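You operate a simulated robot arm through the tools that you are given. There is no shell and no other tool. Be economical: measure what you need, move in short steps, check, and stop when the job is done.

The job below is to be done with a simulated two-armed robot. You get a single attempt, and the scene is never put back.

TASK
Clamp the white round block from the black tray in the jig, slide it in and shut the guard.
Fine: red lever at its stop; the jig stays locked.

The check looks at the end state, three seconds after you hand in, the way a careful person would. Anything else that was tipped, shoved, dropped, spilled or broken makes it a failure.

THE ROBOT
Two 7-joint arms with two-finger parallel grippers on one trunk, on a base that drives. Base frame: it is fixed to the floor where the robot stands at the start and does not move with it; the origin is under the middle of the robot, x ahead of it, y to its left, z up. Lengths are in mm, angles in rad, forces in N, time in s.
The left shoulder is at the start at [50, 165, 1255], the right one opposite. Places, roughly: black knob [-500, 700, 900]; machine guard [200, 900, 1100]. Payload 3.91 kg a hand.
Tool frame (each hand has its own): the origin (TCP) lies between the finger pads and is the grasp point; the fingertips stand 30 mm ahead of it; z points along the fingers, y is the line along which they close. The gripper opens to 110 mm. The fingers are 20 mm wide and 10 mm thick; the gripper's body (48 by 112 mm) begins 55 mm behind the TCP.
Orientation is that of the tool frame in the base frame, as a unit quaternion [w, x, y, z]. With the fingers straight down and closing along the base's y, the tool's x points along the base's -x, its y along +y and its z along -z.

THE INTERFACE
- The arms move only by the tool send_rows. It takes "left_motion", "right_motion" or both (then of equal length, played together; a hand with none holds still); each is a list of rows, each a list of 7 numbers: the shift along the tool's x, y, z in m, then the turn, a rotation vector about the tool's x, y, z in rad, then the gripper command, from -1 (fully open) to 1 (shut), values between in proportion. In form: [[dx, dy, dz, ax, ay, az, fingers], ...]. A call has 1 to 8 rows; each row is the pose to reach, as a shift and turn from the pose commanded when the call began, along the tool's axes at that moment. Rows are played at 5 a second. More than 50 mm and 0.15 rad between two rows, or a gripper value outside its range, and nothing of the call is played. Where a pose cannot be reached the arm comes as near as it can. A force on the tool above 40 N (or 10 N above the force at the start of the call, whichever is more), or a blocked arm, ends the call early, and 0.2 s more pass. The fingers move at their own pace (about 45 mm/s each) and stop on an object; they squeeze with about 30 N. The grip force told is the motor's: it shows also when the fingers shut on nothing. Time passes only in rows, and 0.2 s behind the last, so rows that repeat a pose let the fingers close. The reply holds the time, the measured pose of the TCP, the force on the tool along the base axes, the opening and the grip force, in the units named above and with some noise, with the torque about the TCP (base axes, N m) and any sound that the robot's microphone picked up, and new pictures: "views" is both (left out), scene, wrist or none (wrist: the cameras of the hands that moved).
- Cameras (640 x 400 px; columns grow to the right, rows downward): "scene" is now at [55.5, 80.4, 1416]; the picture's right is [0.94, -0.33, 0.00], its down [-0.21, -0.62, -0.76] and it looks along [0.25, 0.71, -0.65] (base axes); focal length 214 px, centre (320, 200). "left" rides on the left gripper at [72, -17, -103] in its tool frame; the picture's right is [0.23, 0.97, 0.00], its down [-0.76, 0.18, -0.62] and it looks along [-0.61, 0.14, 0.78] (tool axes); focal length 222 px, centre (320, 200). "right" rides on the right gripper at [72, 17, -103] in its tool frame; the picture's right is [-0.23, 0.97, 0.00], its down [-0.76, -0.18, -0.62] and it looks along [-0.61, -0.14, 0.78] (tool axes); focal length 222 px, centre (320, 200). There is no depth. A picture from a camera that has moved, and an enlarged one, comes with that camera's place and axes in the base frame and with its lens.
- move_column(by): slides the trunk up (or, below 0, down) by that many mm; the arms and the scene camera ride with it, the base frame stays. It gives what a move gives, with no picture.
- roll_base(legs): drives the robot by 1 to 6 legs, each [ahead, left, turn to the left] in mm, mm and rad, along the robot's own axes; the way and the turn of a leg run together, so that a leg with both is an arc; at most 1500 mm and 3.142 rad a leg. The arms and the cameras ride along, it lands a little off, and it stops where it bumps. It gives what a move gives, and a new picture of the scene camera.
- turn_head(pan, tilt): turns the head with the scene camera to pan (to the left, within 1.396 rad either way) and tilt (down, from -0.506 to 1.204), counted from straight ahead of the robot. It gives what a move gives, and a new picture of the scene camera.
- inspect(camera, box): a new picture of the part [left, top, right, bottom] of that camera's present view, enlarged. No time passes.
- sign_off(): hands the job in; it is judged then, once.

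Work in short steps. Places have to be worked out from the pictures, the camera data and where the tool is seen: move nearer, look again, correct. Check each grasp and each placing, and mend what went wrong. You have 120 turns and 260 pictures in all, those below and enlarged ones among them. Open the grippers and draw the arms clear of the work before you hand the job in, unless the task says otherwise; then end with one line.

The tools are called after ">>>" as name(argument=value, ...) on one line, values as JSON. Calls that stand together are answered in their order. send_rows: Moves the arms, as the interface text tells. Its arguments: {"type":"object","properties":{"left_motion":{"type":"array","items":{"type":"array","items":{"type":"number"}}},"right_motion":{"type":"array","items":{"type":"array","items":{"type":"number"}}},"views":{"type":"string","enum":["both","scene","wrist","none"]}},"required":[]} The other tools are called the same way: move_column (by) slides the trunk up or down; roll_base (legs) drives the base; turn_head (pan, tilt) turns the head that bears the scene camera; inspect (camera, box) takes an enlarged picture of a part of a camera's view; sign_off () hands the job in.

At the start:

```text
time_s: 0.0
left_ee_pos: [216.9, 277.7, 1306.8]
left_orientation: [0.0, 0.0, 1.0, 0.0]
left_contact_force: [0.4, -1.2, 1.1]
left_wrist_torque: [0.0, -0.01, -0.02]
left_width: 110.1
left_grasp_force: 0.0
right_ee_pos: [287.9, 29.3, 1185.4]
right_orientation: [0.0, -0.001, 1.0, 0.0]
right_contact_force: [0.7, 0.2, -0.9]
right_wrist_torque: [0.01, 0.02, -0.03]
right_width: 110.0
right_grasp_force: 0.0
trunk travel left (down, up): [-475.0, 28.0]
robot x, y, heading: [2.2, 0.2, 0.005]
head pan, tilt: [1.237, 0.714]
```

scene: 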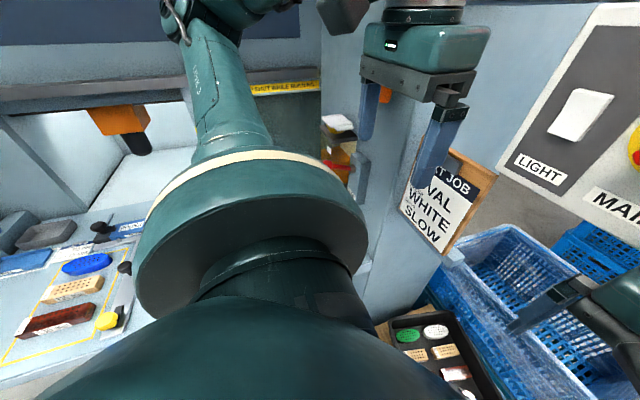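
right: 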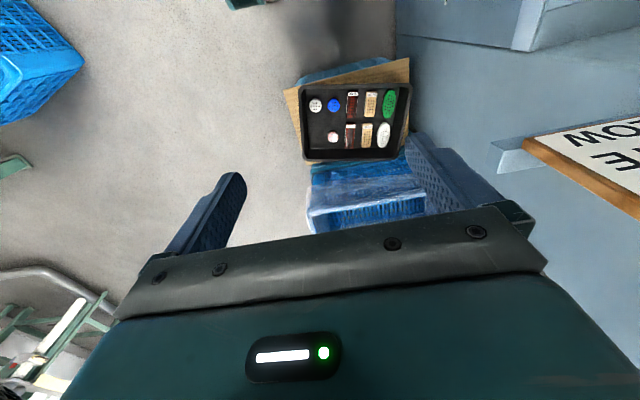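
left: 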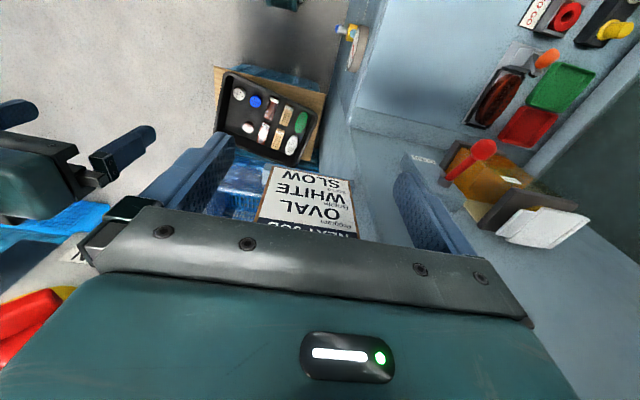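

The workplace is mostly to the left; the arm blocks the view. I'll turn the head to look around for the tray, machine, jig and levers.

>>> turn_head(pan=1.39, tilt=0.3)

>>> turn_head(pan=0.6, tilt=0.5)

>>> turn_head(pan=-0.5, tilt=0.5)

```text
time_s: 0.9
left_ee_pos: [215.3, 279.0, 1307.9]
left_orientation: [0.001, 0.0, 1.0, 0.0]
left_contact_force: [-0.2, 0.3, -0.4]
left_wrist_torque: [0.02, 0.01, 0.02]
left_width: 110.2
left_grasp_force: 0.0
right_ee_pos: [286.3, 29.4, 1184.7]
right_orientation: [0.0, 0.0, 1.0, 0.0]
right_contact_force: [0.0, 0.7, -0.7]
right_wrist_torque: [0.01, 0.01, 0.01]
right_width: 110.0
right_grasp_force: 0.2
trunk travel left (down, up): [-475.0, 28.0]
robot x, y, heading: [0.9, -4.3, -0.001]
head pan, tilt: [1.389, 0.3]
camera scene: at [44.7, 92.5, 1453.2], right [0.98, -0.18, 0.0], down [-0.05, -0.29, -0.95], along [0.17, 0.94, -0.3], focal length 214 px, centre (320, 200)
```

scene: 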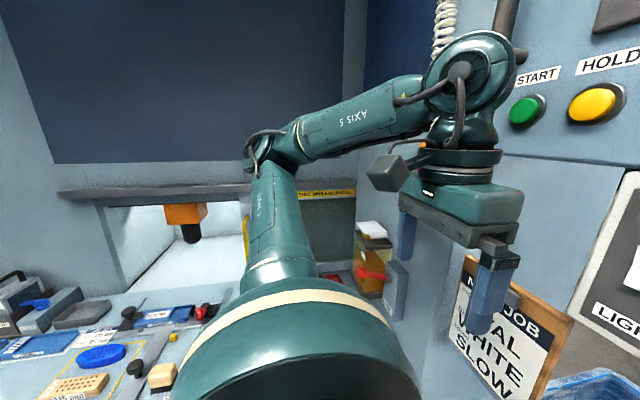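

```text
time_s: 2.0
left_ee_pos: [215.8, 279.7, 1307.4]
left_orientation: [0.001, 0.0, 1.0, 0.0]
left_contact_force: [0.0, 0.3, 0.3]
left_wrist_torque: [0.0, 0.03, 0.0]
left_width: 110.1
left_grasp_force: 0.0
right_ee_pos: [287.6, 29.9, 1184.0]
right_orientation: [-0.001, 0.001, 1.0, 0.001]
right_contact_force: [0.1, 1.4, 0.2]
right_wrist_torque: [0.01, -0.01, -0.01]
right_width: 109.9
right_grasp_force: 0.1
trunk travel left (down, up): [-475.0, 28.0]
robot x, y, heading: [4.2, 0.9, 0.0]
head pan, tilt: [0.6, 0.499]
camera scene: at [102.8, 52.1, 1434.9], right [0.57, -0.82, 0.0], down [-0.39, -0.27, -0.88], along [0.72, 0.5, -0.48], focal length 214 px, centre (320, 200)
```

scene: 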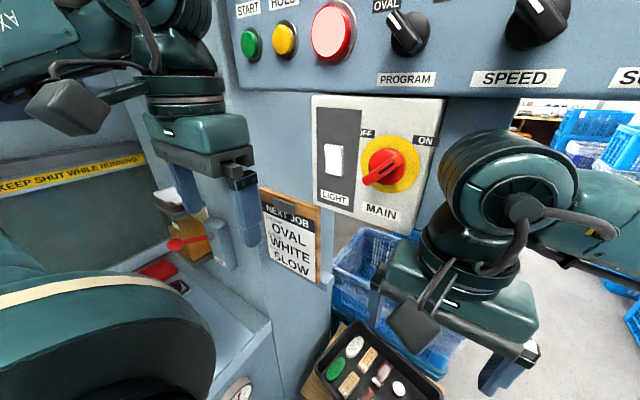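

```text
time_s: 3.3
left_ee_pos: [216.3, 277.9, 1307.9]
left_orientation: [0.0, -0.001, 1.0, 0.0]
left_contact_force: [0.4, 0.2, -0.3]
left_wrist_torque: [-0.01, -0.02, 0.0]
left_width: 110.1
left_grasp_force: 0.0
right_ee_pos: [287.7, 28.6, 1184.8]
right_orientation: [0.0, 0.0, 1.0, 0.0]
right_contact_force: [0.2, 0.6, -0.5]
right_wrist_torque: [0.01, -0.01, -0.02]
right_width: 109.9
right_grasp_force: 0.1
trunk travel left (down, up): [-475.0, 28.0]
robot x, y, heading: [-2.2, -3.0, -0.002]
head pan, tilt: [-0.499, 0.499]
camera scene: at [107.7, -42.9, 1434.9], right [-0.48, -0.88, 0.0], down [-0.42, 0.23, -0.88], along [0.77, -0.42, -0.48], focal length 214 px, centre (320, 200)
```

scene: 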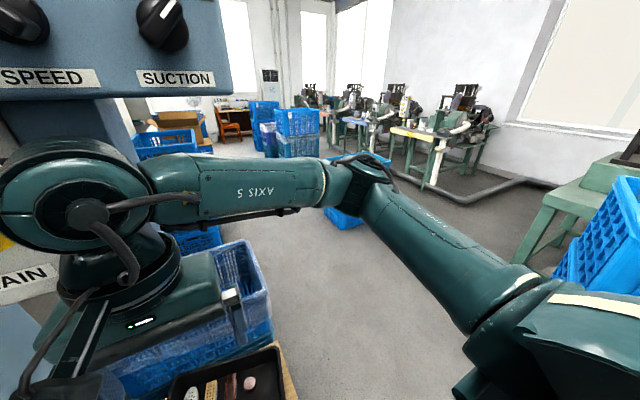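

Let me look closely at the tray from the right wrist camera and at the control wall parts from the left.

>>> inspect(camera="right", box=[280, 50, 420, 170])

>>> inspect(camera="left", box=[380, 0, 640, 260])

>>> turn_head(pan=1.39, tilt=0.9)

```text
3.33 times, centred on (350, 110) of right
camera zoom: at [214.3, 46.7, 1289.6], right [0.23, 0.97, 0.0], down [0.76, -0.18, 0.62], along [0.61, -0.14, -0.78], focal length 740 px, centre (220, 500)
```

zoom: 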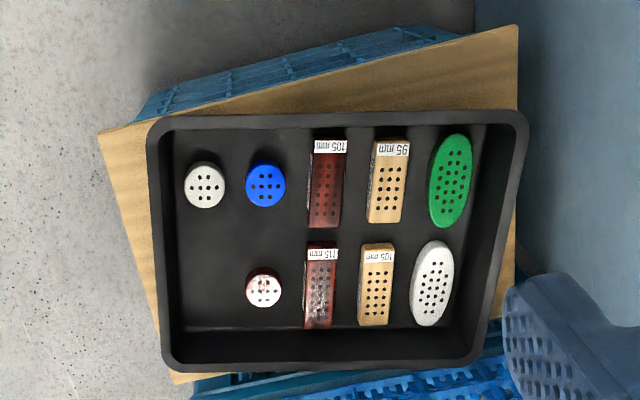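

```text
1.54 times, centred on (510, 130) of left
camera zoom: at [144.5, 261.5, 1410.5], right [-0.23, 0.97, 0.0], down [0.76, 0.18, 0.62], along [0.61, 0.14, -0.78], focal length 342 px, centre (28, 308)
```

zoom: 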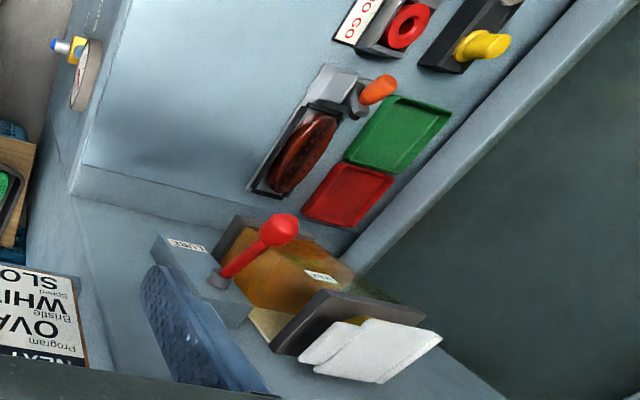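

```text
time_s: 5.2
left_ee_pos: [216.8, 279.2, 1306.6]
left_orientation: [0.0, 0.0, 1.0, -0.001]
left_contact_force: [0.6, 0.3, -0.2]
left_wrist_torque: [0.0, -0.03, 0.01]
left_width: 110.0
left_grasp_force: 0.0
right_ee_pos: [287.0, 29.1, 1185.3]
right_orientation: [0.0, 0.0, 1.0, 0.0]
right_contact_force: [0.5, 0.2, -0.7]
right_wrist_torque: [-0.04, -0.03, -0.02]
right_width: 109.6
right_grasp_force: 0.0
trunk travel left (down, up): [-475.0, 28.0]
robot x, y, heading: [-3.3, 0.8, -0.002]
head pan, tilt: [1.389, 0.901]
camera scene: at [41.5, 74.8, 1401.0], right [0.98, -0.18, 0.0], down [-0.14, -0.77, -0.62], along [0.11, 0.61, -0.78], focal length 214 px, centre (320, 200)
```

scene: 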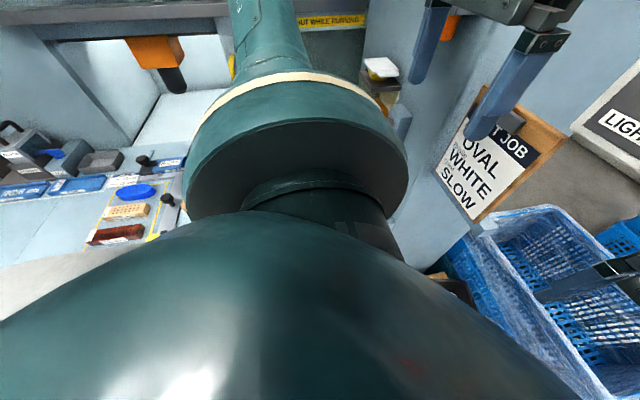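

The tray has a plain white round and another speckled/reddish round to check later. I'll turn the base left to see the jig area with the machine.

>>> roll_base(legs=[[0, 0, 0.8]])

>>> turn_head(pan=0.6, tilt=0.6)

>>> turn_head(pan=0.0, tilt=0.6)

```text
time_s: 7.2
left_ee_pos: [27.3, 295.2, 1319.9]
left_orientation: [0.01, -0.269, 0.963, 0.016]
left_contact_force: [0.1, -1.1, 0.9]
left_wrist_torque: [0.02, 0.03, 0.03]
left_width: 109.9
left_grasp_force: 0.1
right_ee_pos: [227.2, 105.3, 1193.0]
right_orientation: [0.021, -0.268, 0.963, 0.024]
right_contact_force: [-0.6, 0.3, -0.4]
right_wrist_torque: [-0.02, -0.03, -0.01]
right_width: 109.7
right_grasp_force: 0.1
trunk travel left (down, up): [-475.0, 28.0]
robot x, y, heading: [-2.0, -16.1, 0.548]
head pan, tilt: [1.389, 0.901]
stopped in leg 1: the robot was blocked; the commanded pose is now the measured one
camera scene: at [-18.4, 28.3, 1403.3], right [0.93, 0.35, 0.02], down [0.28, -0.71, -0.64], along [-0.21, 0.61, -0.76], focal length 214 px, centre (320, 200)
```

scene: 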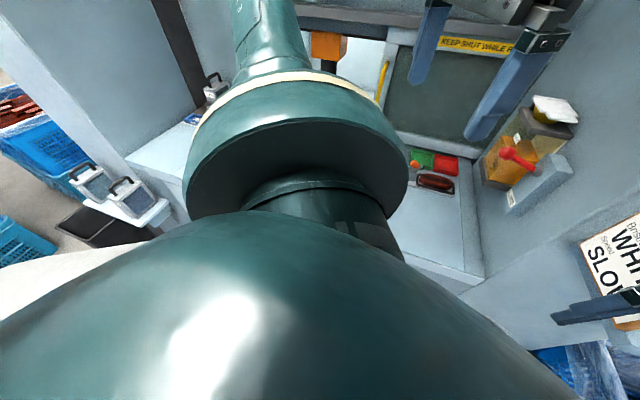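

```text
time_s: 8.3
left_ee_pos: [25.4, 296.0, 1322.6]
left_orientation: [0.011, -0.27, 0.963, 0.019]
left_contact_force: [0.6, -0.7, -0.3]
left_wrist_torque: [0.03, -0.03, -0.02]
left_width: 110.1
left_grasp_force: 0.1
right_ee_pos: [228.6, 106.7, 1193.5]
right_orientation: [0.024, -0.272, 0.962, 0.024]
right_contact_force: [0.2, -0.4, 0.5]
right_wrist_torque: [0.0, 0.02, -0.02]
right_width: 110.0
right_grasp_force: 0.1
trunk travel left (down, up): [-475.0, 28.0]
robot x, y, heading: [-3.4, -13.0, 0.542]
head pan, tilt: [0.6, 0.6]
camera scene: at [44.1, 36.9, 1429.4], right [0.91, -0.41, -0.01], down [-0.22, -0.48, -0.85], along [0.35, 0.77, -0.53], focal length 214 px, centre (320, 200)
```

scene: 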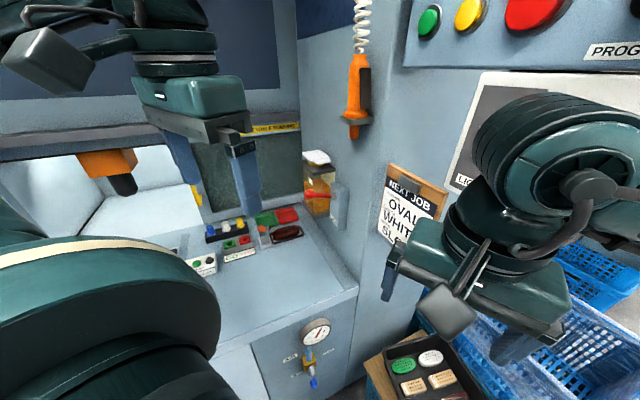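

```text
time_s: 9.3
left_ee_pos: [25.5, 295.9, 1321.0]
left_orientation: [0.011, -0.27, 0.963, 0.018]
left_contact_force: [-0.2, 0.6, -0.1]
left_wrist_torque: [0.02, -0.03, 0.0]
left_width: 109.8
left_grasp_force: 0.1
right_ee_pos: [226.1, 108.0, 1192.9]
right_orientation: [0.022, -0.27, 0.962, 0.025]
right_contact_force: [-0.8, -0.1, 0.1]
right_wrist_torque: [0.0, -0.01, 0.02]
right_width: 109.9
right_grasp_force: 0.1
trunk travel left (down, up): [-475.0, 28.0]
robot x, y, heading: [-0.9, -15.6, 0.55]
head pan, tilt: [0.0, 0.6]
camera scene: at [82.7, 2.7, 1428.5], right [0.52, -0.85, -0.03], down [-0.47, -0.26, -0.84], along [0.71, 0.45, -0.54], focal length 214 px, centre (320, 200)
```

scene: 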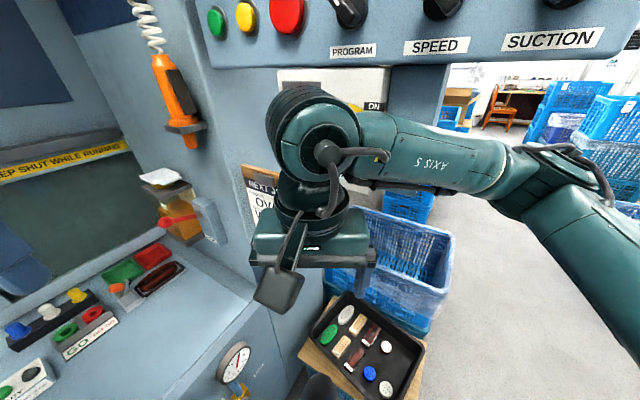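

The turn was blocked and the body tilts slightly; I'll back out of it immediately and recheck.

>>> roll_base(legs=[[0, 0, -0.25]])

>>> turn_head(pan=1.39, tilt=0.5)

>>> turn_head(pan=1.0, tilt=1.2)

```text
time_s: 10.6
left_ee_pos: [123.2, 316.3, 1307.0]
left_orientation: [-0.001, -0.149, 0.989, 0.001]
left_contact_force: [0.2, -0.7, 0.6]
left_wrist_torque: [0.06, 0.01, -0.02]
left_width: 109.9
left_grasp_force: 0.0
right_ee_pos: [270.4, 85.4, 1186.1]
right_orientation: [0.007, -0.147, 0.989, 0.004]
right_contact_force: [0.1, 0.0, 0.2]
right_wrist_torque: [0.01, 0.02, 0.03]
right_width: 109.7
right_grasp_force: 0.0
trunk travel left (down, up): [-475.0, 28.0]
robot x, y, heading: [-2.1, -15.8, 0.299]
head pan, tilt: [0.0, 0.6]
camera scene: at [110.4, 21.9, 1425.7], right [0.3, -0.96, 0.0], down [-0.54, -0.17, -0.82], along [0.79, 0.24, -0.57], focal length 214 px, centre (320, 200)
```

scene: 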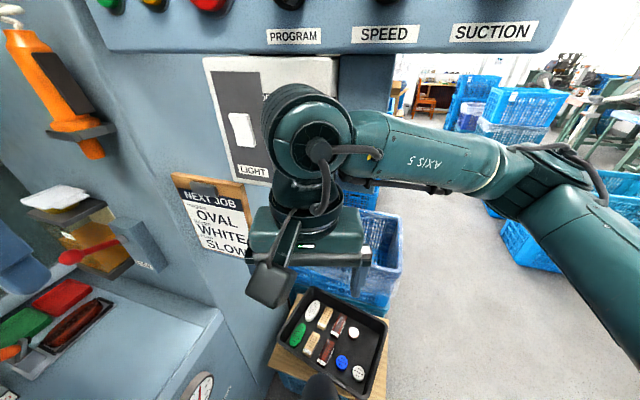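

```text
time_s: 12.1
left_ee_pos: [122.6, 317.1, 1307.8]
left_orientation: [0.0, -0.15, 0.989, 0.0]
left_contact_force: [0.4, 0.6, 0.2]
left_wrist_torque: [0.02, 0.01, -0.01]
left_width: 109.9
left_grasp_force: 0.0
right_ee_pos: [270.1, 85.1, 1184.6]
right_orientation: [0.009, -0.147, 0.989, 0.003]
right_contact_force: [0.3, -0.5, -0.3]
right_wrist_torque: [-0.01, 0.0, 0.03]
right_width: 110.2
right_grasp_force: 0.1
trunk travel left (down, up): [-475.0, 28.0]
robot x, y, heading: [-2.9, -11.0, 0.3]
head pan, tilt: [1.389, 0.499]
camera scene: at [13.9, 87.0, 1434.9], right [0.99, 0.12, 0.0], down [0.06, -0.48, -0.88], along [-0.1, 0.87, -0.48], focal length 214 px, centre (320, 200)
```

scene: 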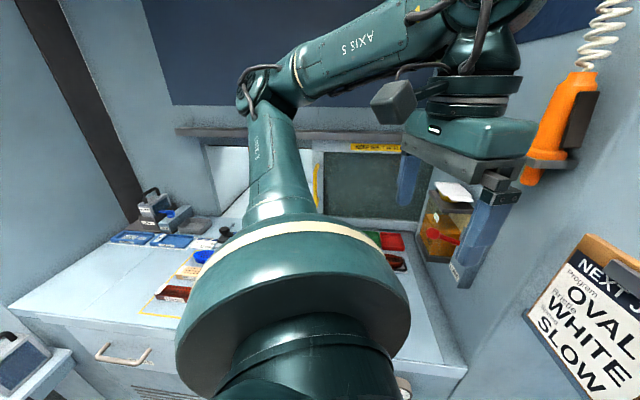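

```text
time_s: 13.2
left_ee_pos: [121.6, 317.1, 1306.9]
left_orientation: [0.0, -0.149, 0.989, 0.0]
left_contact_force: [-0.2, 0.6, -0.9]
left_wrist_torque: [-0.01, -0.03, -0.02]
left_width: 110.1
left_grasp_force: 0.0
right_ee_pos: [269.9, 85.4, 1185.1]
right_orientation: [0.009, -0.147, 0.989, 0.003]
right_contact_force: [0.0, 0.1, 0.1]
right_wrist_torque: [0.01, -0.02, 0.0]
right_width: 109.9
right_grasp_force: 0.0
trunk travel left (down, up): [-475.0, 28.0]
robot x, y, heading: [-0.5, -12.6, 0.3]
head pan, tilt: [1.0, 1.201]
camera scene: at [39.6, 50.6, 1381.2], right [0.96, -0.27, 0.0], down [-0.25, -0.9, -0.36], along [0.1, 0.35, -0.93], focal length 214 px, centre (320, 200)
```

scene: 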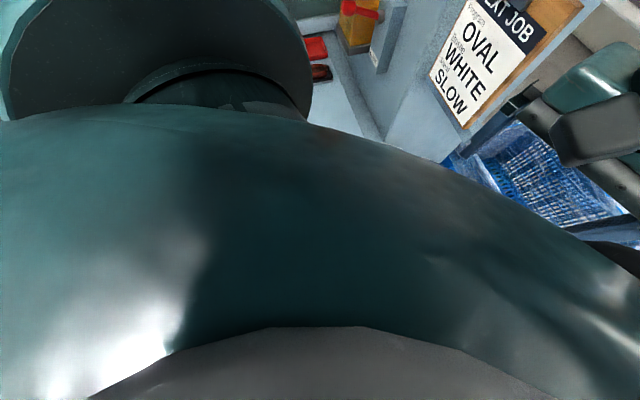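

Bench front edge seems at about y=350 and the base corner bumped it. I'll look down ahead to judge the base's extents and tray stand.

>>> turn_head(pan=0.0, tilt=1.2)

>>> turn_head(pan=-0.6, tilt=1.2)

>>> turn_head(pan=0.5, tilt=0.9)

```text
time_s: 14.4
left_ee_pos: [122.2, 317.6, 1306.6]
left_orientation: [0.0, -0.15, 0.989, 0.0]
left_contact_force: [0.3, -0.5, -0.1]
left_wrist_torque: [0.0, 0.02, -0.04]
left_width: 109.8
left_grasp_force: 0.1
right_ee_pos: [270.9, 86.8, 1185.6]
right_orientation: [0.008, -0.148, 0.989, 0.004]
right_contact_force: [-0.1, -0.1, 0.0]
right_wrist_torque: [0.0, -0.01, 0.03]
right_width: 110.0
right_grasp_force: 0.0
trunk travel left (down, up): [-475.0, 28.0]
robot x, y, heading: [-1.3, -10.7, 0.304]
head pan, tilt: [0.0, 1.201]
camera scene: at [78.1, 13.3, 1381.2], right [0.3, -0.95, 0.0], down [-0.89, -0.28, -0.36], along [0.35, 0.11, -0.93], focal length 214 px, centre (320, 200)
```

scene: 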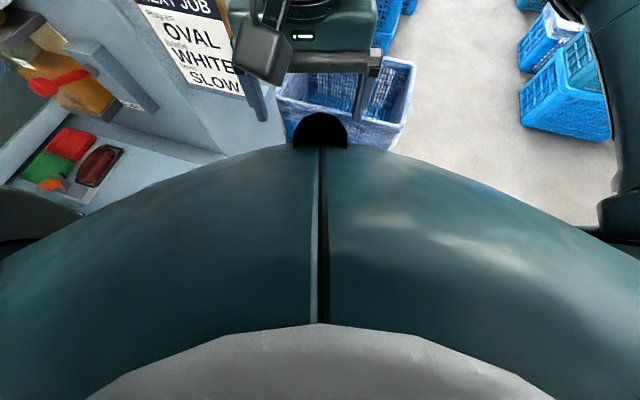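

```text
time_s: 15.4
left_ee_pos: [121.6, 317.5, 1307.1]
left_orientation: [0.0, -0.15, 0.989, 0.0]
left_contact_force: [1.0, 0.4, -0.4]
left_wrist_torque: [-0.02, -0.01, 0.03]
left_width: 110.1
left_grasp_force: 0.2
right_ee_pos: [269.6, 85.9, 1184.8]
right_orientation: [0.008, -0.147, 0.989, 0.004]
right_contact_force: [-0.1, 0.5, -0.3]
right_wrist_torque: [0.0, 0.02, 0.03]
right_width: 110.1
right_grasp_force: 0.0
trunk travel left (down, up): [-475.0, 28.0]
robot x, y, heading: [-2.6, -12.6, 0.303]
head pan, tilt: [-0.6, 1.201]
camera scene: at [78.2, -19.8, 1381.2], right [-0.29, -0.96, 0.0], down [-0.89, 0.27, -0.36], along [0.35, -0.11, -0.93], focal length 214 px, centre (320, 200)
```

scene: 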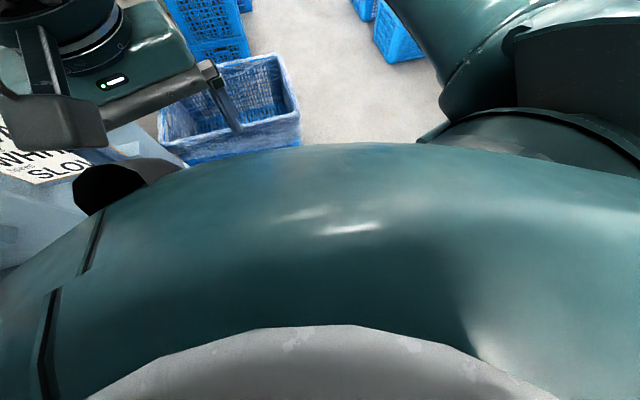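

```text
time_s: 16.8
left_ee_pos: [122.4, 317.3, 1307.2]
left_orientation: [0.0, -0.149, 0.989, 0.001]
left_contact_force: [-0.3, -0.1, 0.0]
left_wrist_torque: [-0.02, -0.02, 0.05]
left_width: 110.0
left_grasp_force: 0.1
right_ee_pos: [268.8, 85.1, 1186.9]
right_orientation: [0.008, -0.147, 0.989, 0.004]
right_contact_force: [0.8, -0.1, -0.9]
right_wrist_torque: [0.02, -0.01, -0.01]
right_width: 110.0
right_grasp_force: 0.0
trunk travel left (down, up): [-475.0, 28.0]
robot x, y, heading: [0.3, -9.8, 0.295]
head pan, tilt: [0.499, 0.901]
camera scene: at [77.4, 50.7, 1401.0], right [0.72, -0.7, 0.0], down [-0.55, -0.56, -0.62], along [0.43, 0.45, -0.78], focal length 214 px, centre (320, 200)
```

scene: 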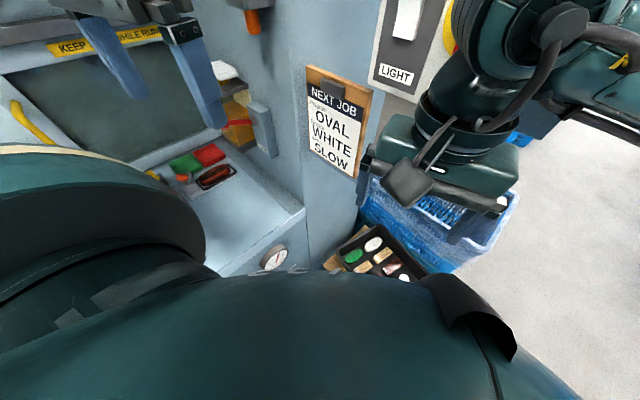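

I'll straighten up, shift right away from the bench 250 mm, then turn to face it to survey the jig.

>>> roll_base(legs=[[0, 0, -0.3], [0, -250, 0], [0, 0, 1.57]])

>>> turn_head(pan=0.0, tilt=0.5)

```text
time_s: 23.4
left_ee_pos: [-191.5, 22.4, 1310.1]
left_orientation: [0.001, -0.58, 0.814, 0.002]
left_contact_force: [-0.1, 0.0, -0.2]
left_wrist_torque: [0.03, 0.01, -0.03]
left_width: 109.8
left_grasp_force: 0.1
right_ee_pos: [89.9, 9.2, 1187.0]
right_orientation: [0.005, -0.566, 0.825, 0.008]
right_contact_force: [0.0, 0.2, 0.7]
right_wrist_torque: [-0.02, -0.01, 0.02]
right_width: 109.8
right_grasp_force: 0.0
trunk travel left (down, up): [-475.0, 28.0]
robot x, y, heading: [1.5, -265.3, 1.235]
head pan, tilt: [0.499, 0.901]
stopped in leg 3: the robot was blocked; the commanded pose is now the measured one
camera scene: at [-3.6, -170.6, 1401.8], right [0.99, 0.17, 0.0], down [0.13, -0.77, -0.63], along [-0.1, 0.62, -0.78], focal length 214 px, centre (320, 200)
```

scene: 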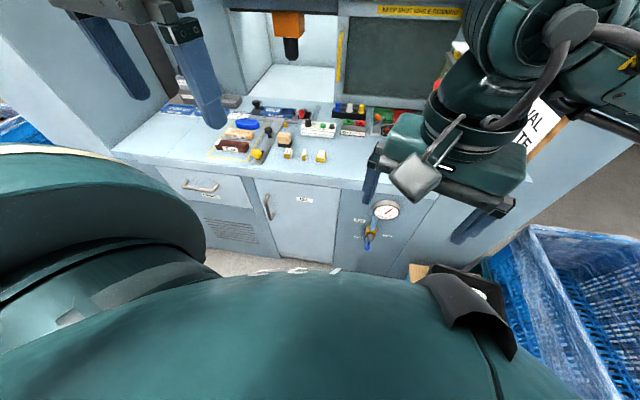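

```text
time_s: 24.3
left_ee_pos: [-192.0, 21.4, 1310.1]
left_orientation: [0.003, -0.582, 0.814, 0.004]
left_contact_force: [-0.2, 0.2, 0.0]
left_wrist_torque: [0.02, -0.02, 0.01]
left_width: 110.0
left_grasp_force: 0.1
right_ee_pos: [90.1, 8.5, 1186.2]
right_orientation: [0.005, -0.568, 0.823, 0.009]
right_contact_force: [1.0, 0.6, 0.1]
right_wrist_torque: [0.02, 0.02, -0.03]
right_width: 110.1
right_grasp_force: 0.0
trunk travel left (down, up): [-475.0, 28.0]
robot x, y, heading: [-4.5, -263.5, 1.242]
head pan, tilt: [0.0, 0.499]
camera scene: at [40.0, -160.8, 1435.8], right [0.95, -0.32, -0.01], down [-0.16, -0.44, -0.88], along [0.28, 0.84, -0.47], focal length 214 px, centre (320, 200)
```

scene: 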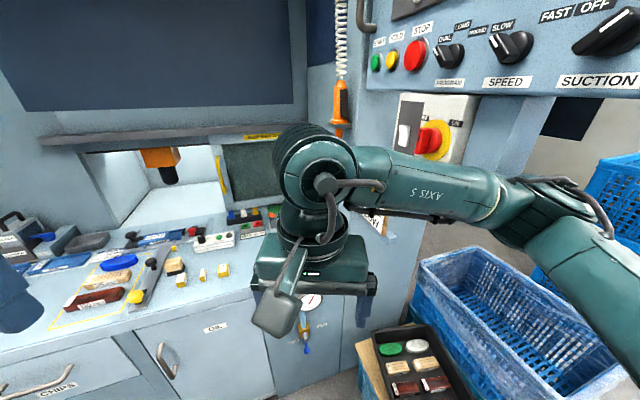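

Blocked again, likely by the tray stand at the right. I'll shift left (to -x) away from it, then finish the turn.

>>> roll_base(legs=[[0, 0, -0.06], [-60, 220, 0], [0, 0, 0.39]])

```text
time_s: 28.4
left_ee_pos: [-503.2, -23.2, 1308.2]
left_orientation: [-0.001, 0.71, -0.704, 0.002]
left_contact_force: [-0.5, 0.3, -1.2]
left_wrist_torque: [0.0, 0.03, 0.01]
left_width: 109.9
left_grasp_force: 0.1
right_ee_pos: [-233.3, 57.1, 1184.1]
right_orientation: [0.002, -0.699, 0.715, 0.006]
right_contact_force: [-0.3, -0.1, 0.3]
right_wrist_torque: [-0.02, -0.01, 0.01]
right_width: 109.9
right_grasp_force: 0.0
trunk travel left (down, up): [-475.0, 28.0]
robot x, y, heading: [-225.2, -236.7, 1.575]
head pan, tilt: [0.0, 0.499]
camera scene: at [-226.0, -115.3, 1434.9], right [1.0, 0.01, 0.0], down [0.0, -0.48, -0.88], along [-0.01, 0.88, -0.48], focal length 214 px, centre (320, 200)
```

scene: 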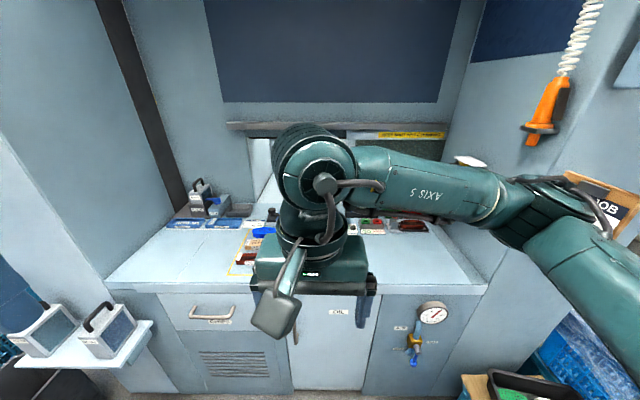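

Now I face the bench squarely. The right arm is in the way of view; move it right and look again.

>>> send_rows(right_motion=[[0.01, -0.045, 0, 0, 0, 0, -1], [0.02, -0.09, 0, 0, 0, 0, -1], [0.03, -0.135, 0, 0, 0, 0, -1], [0.04, -0.18, 0, 0, 0, 0, -1], [0.05, -0.22, 0, 0, 0, 0, -1]], views="scene")

>>> turn_head(pan=0.0, tilt=0.6)

```text
time_s: 29.6
left_ee_pos: [-502.0, -23.2, 1307.1]
left_orientation: [0.0, 0.711, -0.704, -0.001]
left_contact_force: [0.0, 0.2, -0.5]
left_wrist_torque: [0.03, -0.03, 0.02]
left_width: 110.1
left_grasp_force: 0.1
right_ee_pos: [-15.2, 7.9, 1185.3]
right_orientation: [0.001, -0.699, 0.715, 0.005]
right_contact_force: [-0.2, -0.7, -0.2]
right_wrist_torque: [0.03, 0.05, -0.01]
right_width: 109.8
right_grasp_force: 0.0
right hand out of reach, approached as far as the arm can: row 5
trunk travel left (down, up): [-475.0, 28.0]
robot x, y, heading: [-221.8, -236.2, 1.581]
head pan, tilt: [0.0, 0.499]
camera scene: at [-224.9, -115.8, 1435.0], right [1.0, 0.01, 0.0], down [0.0, -0.48, -0.88], along [-0.01, 0.88, -0.48], focal length 214 px, centre (320, 200)
```

scene: 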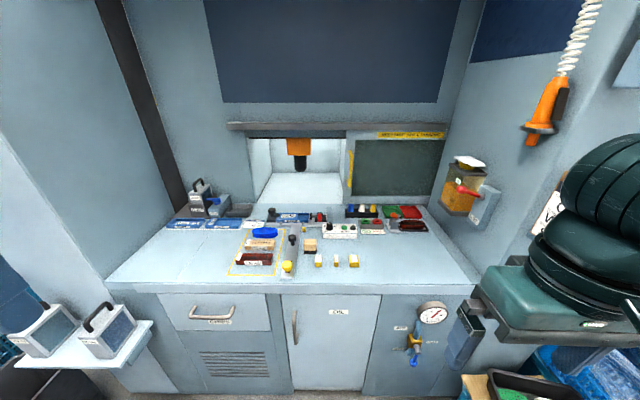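

```text
time_s: 30.3
left_ee_pos: [-503.6, -20.6, 1307.5]
left_orientation: [-0.001, 0.71, -0.705, 0.0]
left_contact_force: [0.4, 0.4, -0.4]
left_wrist_torque: [0.0, 0.01, -0.02]
left_width: 109.8
left_grasp_force: 0.0
right_ee_pos: [-17.0, 10.4, 1185.2]
right_orientation: [0.001, -0.699, 0.715, 0.005]
right_contact_force: [-0.1, 0.8, 0.2]
right_wrist_torque: [-0.04, -0.01, 0.04]
right_width: 109.9
right_grasp_force: 0.1
trunk travel left (down, up): [-475.0, 28.0]
robot x, y, heading: [-225.9, -236.0, 1.576]
head pan, tilt: [0.0, 0.6]
camera scene: at [-226.0, -117.7, 1425.8], right [1.0, 0.01, 0.0], down [0.0, -0.56, -0.83], along [-0.01, 0.83, -0.56], focal length 214 px, centre (320, 200)
```

scene: 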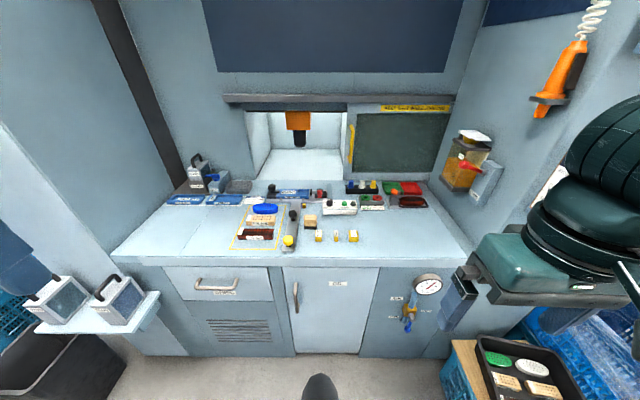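

Good overview. Zoom into the bench details.

>>> inspect(camera="scene", box=[220, 170, 380, 270])

>>> inspect(camera="scene", box=[310, 90, 500, 220])

>>> inspect(camera="scene", box=[150, 90, 340, 220])

```text
4.00 times, centred on (300, 220) of scene
camera zoom: at [-226.0, -117.7, 1425.8], right [1.0, 0.01, 0.0], down [0.0, -0.56, -0.83], along [-0.01, 0.83, -0.56], focal length 858 px, centre (400, 120)
```

zoom: 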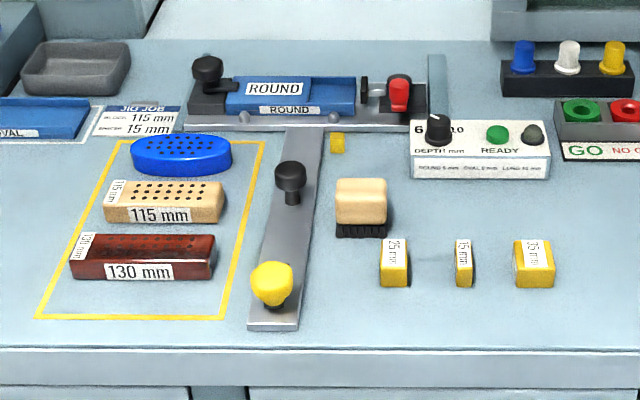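

```text
3.08 times, centred on (405, 155) of scene
camera zoom: at [-226.0, -117.7, 1425.8], right [1.0, 0.01, 0.0], down [0.0, -0.56, -0.83], along [-0.01, 0.83, -0.56], focal length 660 px, centre (58, 338)
```

zoom: 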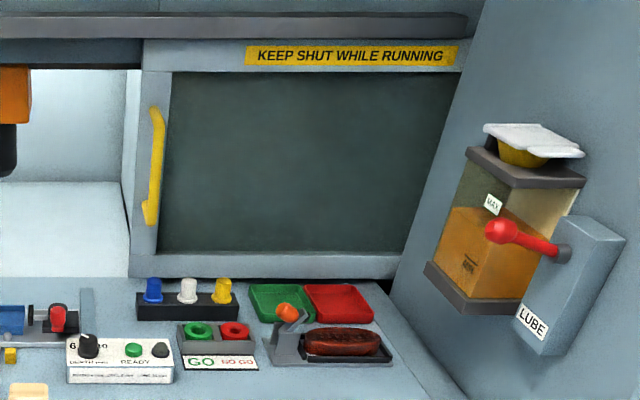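

```text
3.08 times, centred on (245, 155) of scene
camera zoom: at [-226.0, -117.7, 1425.8], right [1.0, 0.01, 0.0], down [0.0, -0.56, -0.83], along [-0.01, 0.83, -0.56], focal length 660 px, centre (551, 338)
```

zoom: 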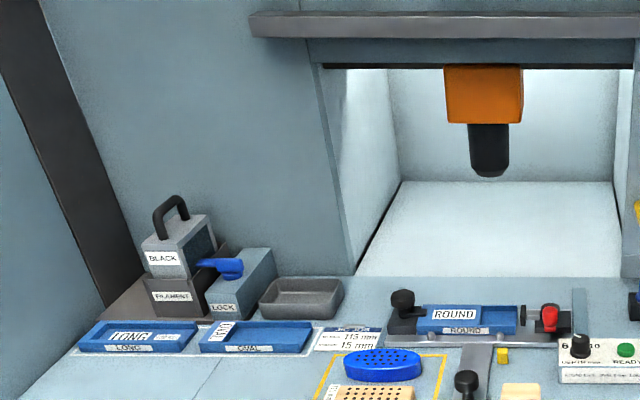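

The jig (ROUND insert, black knob left, red lever right), a slide bar with yellow knob toward me, and the guard with yellow handle. I'll drive nearer to the bench to look closely.

>>> roll_base(legs=[[230, 0, 0]])

>>> inspect(camera="scene", box=[200, 180, 400, 305])

>>> inspect(camera="left", box=[0, 0, 640, 400])

```text
time_s: 32.1
left_ee_pos: [-505.4, 210.8, 1306.6]
left_orientation: [0.0, 0.709, -0.705, 0.001]
left_contact_force: [0.5, 0.4, 0.5]
left_wrist_torque: [-0.02, 0.0, -0.02]
left_width: 109.8
left_grasp_force: 0.1
right_ee_pos: [-18.0, 241.4, 1185.3]
right_orientation: [0.001, -0.699, 0.716, 0.005]
right_contact_force: [0.2, 0.5, 0.4]
right_wrist_torque: [0.0, -0.01, 0.04]
right_width: 110.0
right_grasp_force: 0.0
trunk travel left (down, up): [-475.0, 28.0]
robot x, y, heading: [-228.3, -2.6, 1.572]
head pan, tilt: [0.0, 0.6]
camera scene: at [-227.2, 114.9, 1425.7], right [1.0, 0.01, 0.0], down [0.0, -0.57, -0.82], along [0.0, 0.82, -0.57], focal length 214 px, centre (320, 200)
```

scene: 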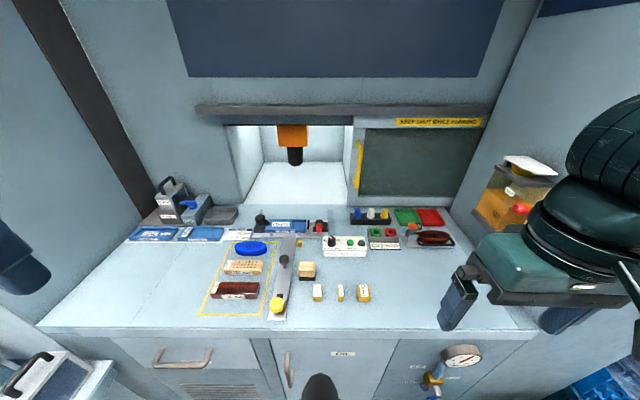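

```text
3.20 times, centred on (300, 242) of scene
camera zoom: at [-227.2, 114.9, 1425.7], right [1.0, 0.01, 0.0], down [0.0, -0.57, -0.82], along [0.0, 0.82, -0.57], focal length 686 px, centre (384, 64)
```

zoom: 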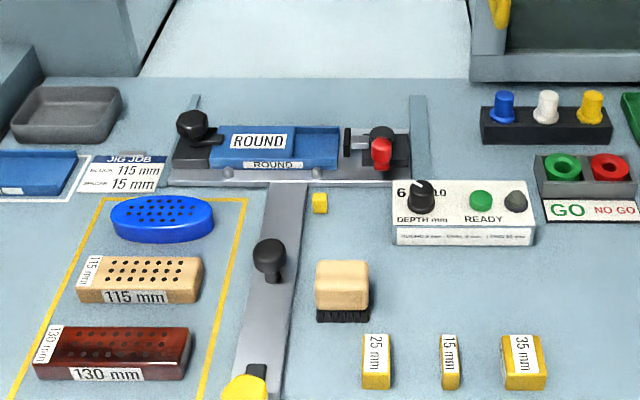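

```text
1.00 times, centred on (320, 200) of left (not enlarged: the box is as wide or as high as the picture)
camera zoom: at [-486.7, 138.8, 1410.3], right [-0.97, -0.23, 0.0], down [-0.18, 0.76, 0.62], along [-0.14, 0.61, -0.78], focal length 222 px, centre (320, 200)
```

zoom: 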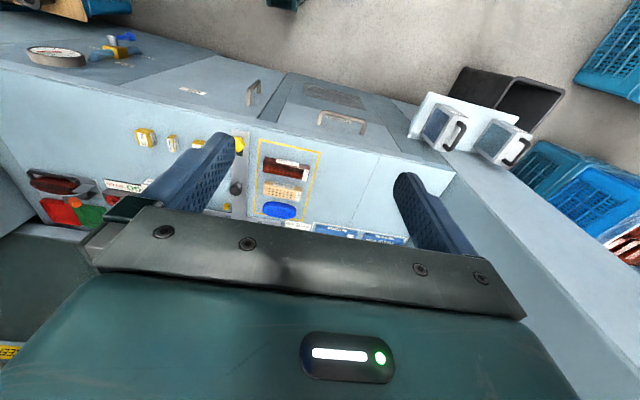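

Bench front edge ≈ y 366, yellow knob ≈ [-344,423,894], black knob ≈ [-443,696,930]. Test how far the left arm reaches forward, tool down, in free space.

>>> send_rows(left_motion=[[-0.05, 0, 0, 0, 0, 0, -1], [-0.1, 0, 0, 0, 0, 0, -1], [-0.15, 0, 0, 0, 0, 0, -1], [-0.2, 0, 0, 0, 0, 0, -1], [-0.25, 0, 0, 0, 0, 0, -1], [-0.3, 0, 0, 0, 0, 0, -1], [-0.35, 0, 0, 0, 0, 0, -1], [-0.4, 0, 0, 0, 0, 0, -1]], views="scene")

```text
time_s: 33.9
left_ee_pos: [-527.1, 556.1, 1292.8]
left_orientation: [0.001, 0.71, -0.704, 0.002]
left_contact_force: [0.0, -0.2, -1.7]
left_wrist_torque: [-0.05, -0.04, -0.01]
left_width: 110.0
left_grasp_force: 0.1
left hand out of reach, approached as far as the arm can: row 7, 8
right_ee_pos: [-18.0, 242.9, 1185.2]
right_orientation: [0.001, -0.698, 0.716, 0.003]
right_contact_force: [0.7, 0.4, -0.7]
right_wrist_torque: [0.0, -0.05, -0.02]
right_width: 110.1
right_grasp_force: 0.0
trunk travel left (down, up): [-475.0, 28.0]
robot x, y, heading: [-222.8, -0.2, 1.572]
head pan, tilt: [0.0, 0.6]
camera scene: at [-228.8, 116.6, 1425.5], right [1.0, 0.01, 0.0], down [0.0, -0.57, -0.82], along [0.0, 0.82, -0.57], focal length 214 px, centre (320, 200)
```

scene: 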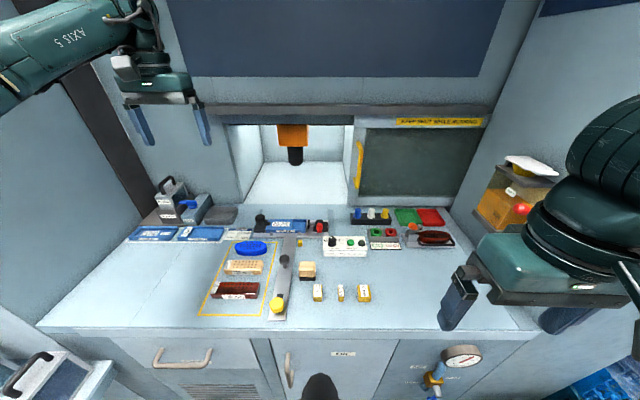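

Reach is about 590 mm shoulder-to-wrist, so the jig is attainable. First the block: retract the left arm, back off, and shift right toward the tray keeping this heading.

>>> send_rows(left_motion=[[0.05, 0, 0, 0, 0, 0, -1], [0.1, 0, 0, 0, 0, 0, -1], [0.15, 0, 0, 0, 0, 0, -1], [0.2, 0, 0, 0, 0, 0, -1], [0.25, 0, 0, 0, 0, 0, -1], [0.3, 0, 0, 0, 0, 0, -1], [0.35, 0, 0, 0, 0, 0, -1], [0.4, 0, 0, 0, 0, 0, -1]], views="none")

>>> roll_base(legs=[[-240, 0, 0], [0, -200, 0]])

>>> turn_head(pan=-0.95, tilt=0.85)

```text
time_s: 35.7
left_ee_pos: [-525.8, 155.9, 1296.9]
left_orientation: [0.0, 0.709, -0.705, 0.001]
left_contact_force: [0.1, -0.2, -0.5]
left_wrist_torque: [0.02, -0.03, -0.01]
left_width: 110.0
left_grasp_force: 0.0
right_ee_pos: [-16.6, 239.4, 1185.3]
right_orientation: [0.002, -0.699, 0.715, 0.005]
right_contact_force: [-0.3, 0.2, 0.3]
right_wrist_torque: [0.0, 0.02, 0.0]
right_width: 110.3
right_grasp_force: 0.0
trunk travel left (down, up): [-475.0, 28.0]
robot x, y, heading: [-226.0, -6.7, 1.572]
head pan, tilt: [0.0, 0.6]
```

```text
time_s: 39.5
left_ee_pos: [-338.5, -96.8, 1297.1]
left_orientation: [0.009, -0.706, 0.708, 0.001]
left_contact_force: [-0.2, 0.4, 0.1]
left_wrist_torque: [-0.01, -0.03, 0.02]
left_width: 109.8
left_grasp_force: 0.0
right_ee_pos: [171.1, -16.7, 1190.6]
right_orientation: [0.018, -0.7, 0.714, 0.011]
right_contact_force: [0.3, 0.6, -0.4]
right_wrist_torque: [0.01, 0.01, 0.0]
right_width: 110.0
right_grasp_force: 0.1
trunk travel left (down, up): [-475.0, 28.0]
robot x, y, heading: [-27.6, -248.2, 1.567]
head pan, tilt: [0.0, 0.6]
stopped in leg 2: the robot was blocked; the commanded pose is now the measured one
camera scene: at [-42.0, -142.5, 1427.5], right [1.0, 0.0, 0.01], down [0.01, -0.55, -0.83], along [0.01, 0.83, -0.55], focal length 214 px, centre (320, 200)
```

scene: 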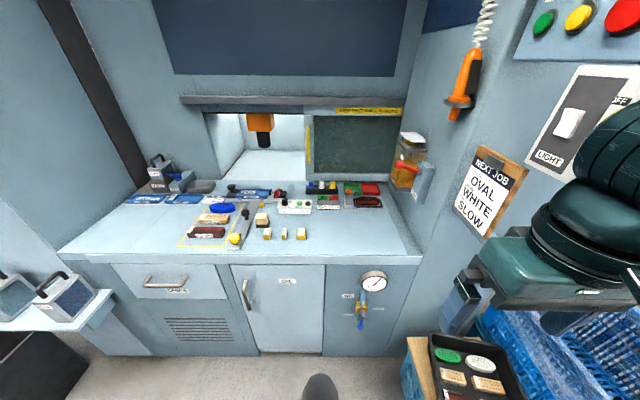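

```text
time_s: 40.8
left_ee_pos: [-337.0, -98.2, 1296.6]
left_orientation: [-0.01, 0.707, -0.707, -0.002]
left_contact_force: [0.2, -0.3, 0.3]
left_wrist_torque: [-0.01, 0.02, 0.0]
left_width: 110.1
left_grasp_force: 0.1
right_ee_pos: [172.6, -17.0, 1190.6]
right_orientation: [0.018, -0.7, 0.714, 0.01]
right_contact_force: [-0.4, 0.1, -0.3]
right_wrist_torque: [-0.02, 0.01, 0.02]
right_width: 110.0
right_grasp_force: 0.0
trunk travel left (down, up): [-475.0, 28.0]
robot x, y, heading: [-26.2, -244.1, 1.568]
head pan, tilt: [-0.949, 0.85]
camera scene: at [22.5, -186.4, 1406.7], right [0.58, -0.81, -0.01], down [-0.6, -0.43, -0.67], along [0.54, 0.4, -0.74], focal length 214 px, centre (320, 200)
```

scene: 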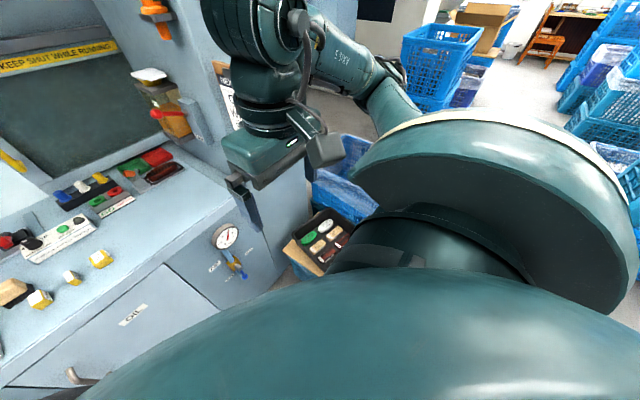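

The base just touches the tray stand at axis x≈-27 (slight tilt). I back off 20 mm, then lower the trunk so the right arm can reach the tray from here.

>>> roll_base(legs=[[0, 25, 0]])

>>> move_column(by=-300)

>>> inspect(camera="right", box=[0, 0, 640, 400])

>>> inspect(camera="scene", box=[0, 0, 640, 400])

```text
time_s: 41.7
left_ee_pos: [-349.0, -94.6, 1299.9]
left_orientation: [0.004, -0.707, 0.708, 0.005]
left_contact_force: [-0.5, -1.0, -0.4]
left_wrist_torque: [0.01, 0.02, -0.02]
left_width: 110.1
left_grasp_force: 0.1
right_ee_pos: [162.3, -14.5, 1185.7]
right_orientation: [0.009, -0.698, 0.716, 0.01]
right_contact_force: [0.5, 1.2, 0.0]
right_wrist_torque: [0.03, 0.0, 0.02]
right_width: 110.1
right_grasp_force: 0.0
trunk travel left (down, up): [-475.0, 28.0]
robot x, y, heading: [-51.7, -245.0, 1.574]
head pan, tilt: [-0.949, 0.85]
camera scene: at [13.2, -184.2, 1404.8], right [0.58, -0.81, -0.01], down [-0.61, -0.43, -0.66], along [0.53, 0.39, -0.75], focal length 214 px, centre (320, 200)
```

scene: 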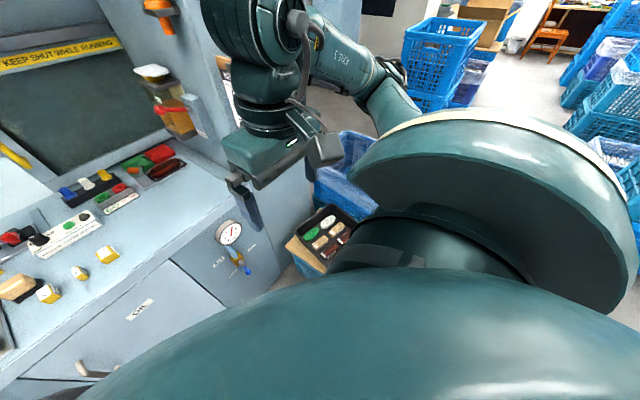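

```text
time_s: 44.7
left_ee_pos: [-352.9, -83.0, 997.7]
left_orientation: [0.0, 0.707, -0.707, 0.001]
left_contact_force: [0.0, 0.2, 0.1]
left_wrist_torque: [-0.03, -0.03, 0.0]
left_width: 110.1
left_grasp_force: 0.1
right_ee_pos: [157.6, -4.5, 884.8]
right_orientation: [0.006, -0.698, 0.716, 0.005]
right_contact_force: [-0.1, 0.0, 0.4]
right_wrist_torque: [0.04, 0.0, 0.02]
right_width: 109.9
right_grasp_force: 0.1
trunk travel left (down, up): [-175.0, 328.0]
robot x, y, heading: [-51.2, -244.4, 1.572]
head pan, tilt: [-0.949, 0.85]
```

```text
1.00 times, centred on (320, 200) of right (not enlarged: the box is as wide or as high as the picture)
camera zoom: at [138.4, -76.9, 987.2], right [-0.97, 0.25, 0.0], down [0.2, 0.75, 0.64], along [0.16, 0.61, -0.77], focal length 222 px, centre (320, 200)
```

zoom: 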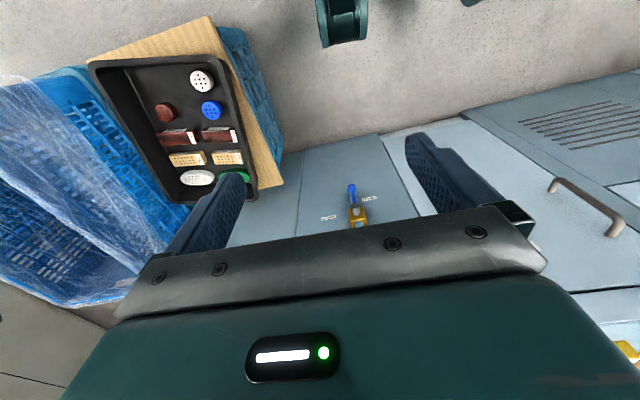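

```text
1.00 times, centred on (320, 200) of scene (not enlarged: the box is as wide or as high as the picture)
camera zoom: at [9.3, -169.8, 1104.9], right [0.58, -0.81, 0.0], down [-0.61, -0.44, -0.66], along [0.54, 0.38, -0.75], focal length 214 px, centre (320, 200)
```

zoom: 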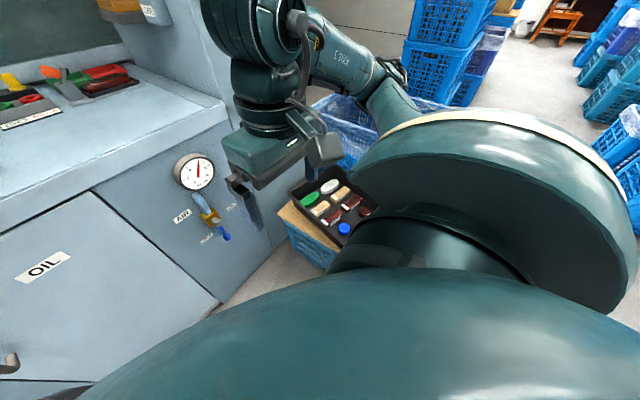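

The other round is glossy brown-red, so the target is the plain white one at ≈[476,-33,~330]. Lower the trunk the rest and move the right hand over it in steps.

>>> move_column(by=-170)

>>> send_rows(right_motion=[[0.005, -0.045, 0, 0, 0, 0, -1], [0.01, -0.09, 0, 0, 0, 0, -1], [0.015, -0.135, 0, 0, 0, 0, -1], [0.02, -0.18, 0, 0, 0, 0, -1], [0.025, -0.22, 0, 0, 0, 0, -1], [0.03, -0.26, 0, 0, 0, 0, -1]])

```text
time_s: 46.6
left_ee_pos: [-351.3, -82.8, 827.4]
left_orientation: [0.001, -0.707, 0.707, -0.001]
left_contact_force: [-0.6, 0.2, 0.1]
left_wrist_torque: [0.02, 0.02, 0.0]
left_width: 109.7
left_grasp_force: 0.0
right_ee_pos: [157.4, -3.2, 712.7]
right_orientation: [0.007, -0.698, 0.716, 0.005]
right_contact_force: [0.7, -0.5, 1.2]
right_wrist_torque: [-0.02, -0.02, -0.02]
right_width: 109.9
right_grasp_force: 0.0
trunk travel left (down, up): [-5.0, 498.0]
robot x, y, heading: [-49.1, -246.4, 1.568]
head pan, tilt: [-0.949, 0.85]
```

```text
time_s: 48.0
left_ee_pos: [-352.1, -83.0, 827.3]
left_orientation: [0.001, -0.707, 0.707, 0.0]
left_contact_force: [-0.2, -1.3, -0.3]
left_wrist_torque: [-0.02, 0.01, 0.05]
left_width: 110.0
left_grasp_force: 0.1
right_ee_pos: [417.6, -39.2, 714.0]
right_orientation: [0.006, -0.698, 0.716, 0.004]
right_contact_force: [0.4, 0.1, 0.1]
right_wrist_torque: [0.01, 0.01, 0.01]
right_width: 110.1
right_grasp_force: 0.0
right hand out of reach, approached as far as the arm can: row 1
trunk travel left (down, up): [-5.0, 498.0]
robot x, y, heading: [-54.2, -242.3, 1.568]
head pan, tilt: [-0.949, 0.85]
camera scene: at [9.3, -169.7, 934.9], right [0.58, -0.81, 0.0], down [-0.61, -0.44, -0.66], along [0.54, 0.38, -0.75], focal length 214 px, centre (320, 200)
camera right: at [398.1, -112.1, 816.5], right [-0.97, 0.25, 0.0], down [0.2, 0.75, 0.64], along [0.16, 0.62, -0.77], focal length 222 px, centre (320, 200)
```

scene: 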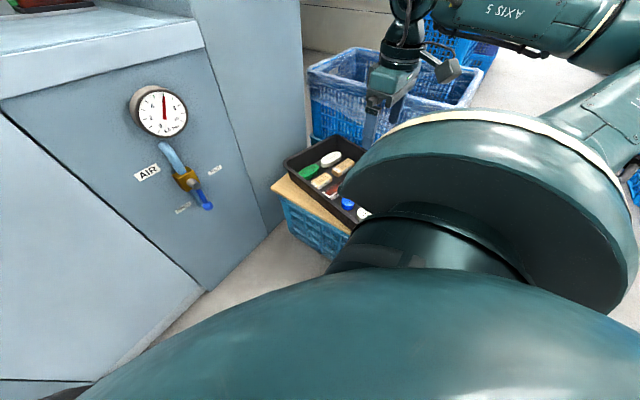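
right: 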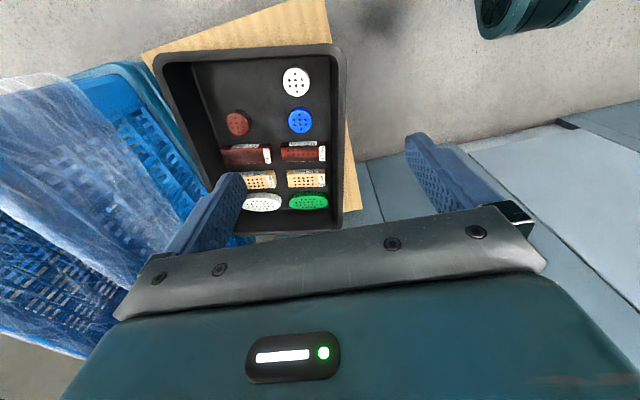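

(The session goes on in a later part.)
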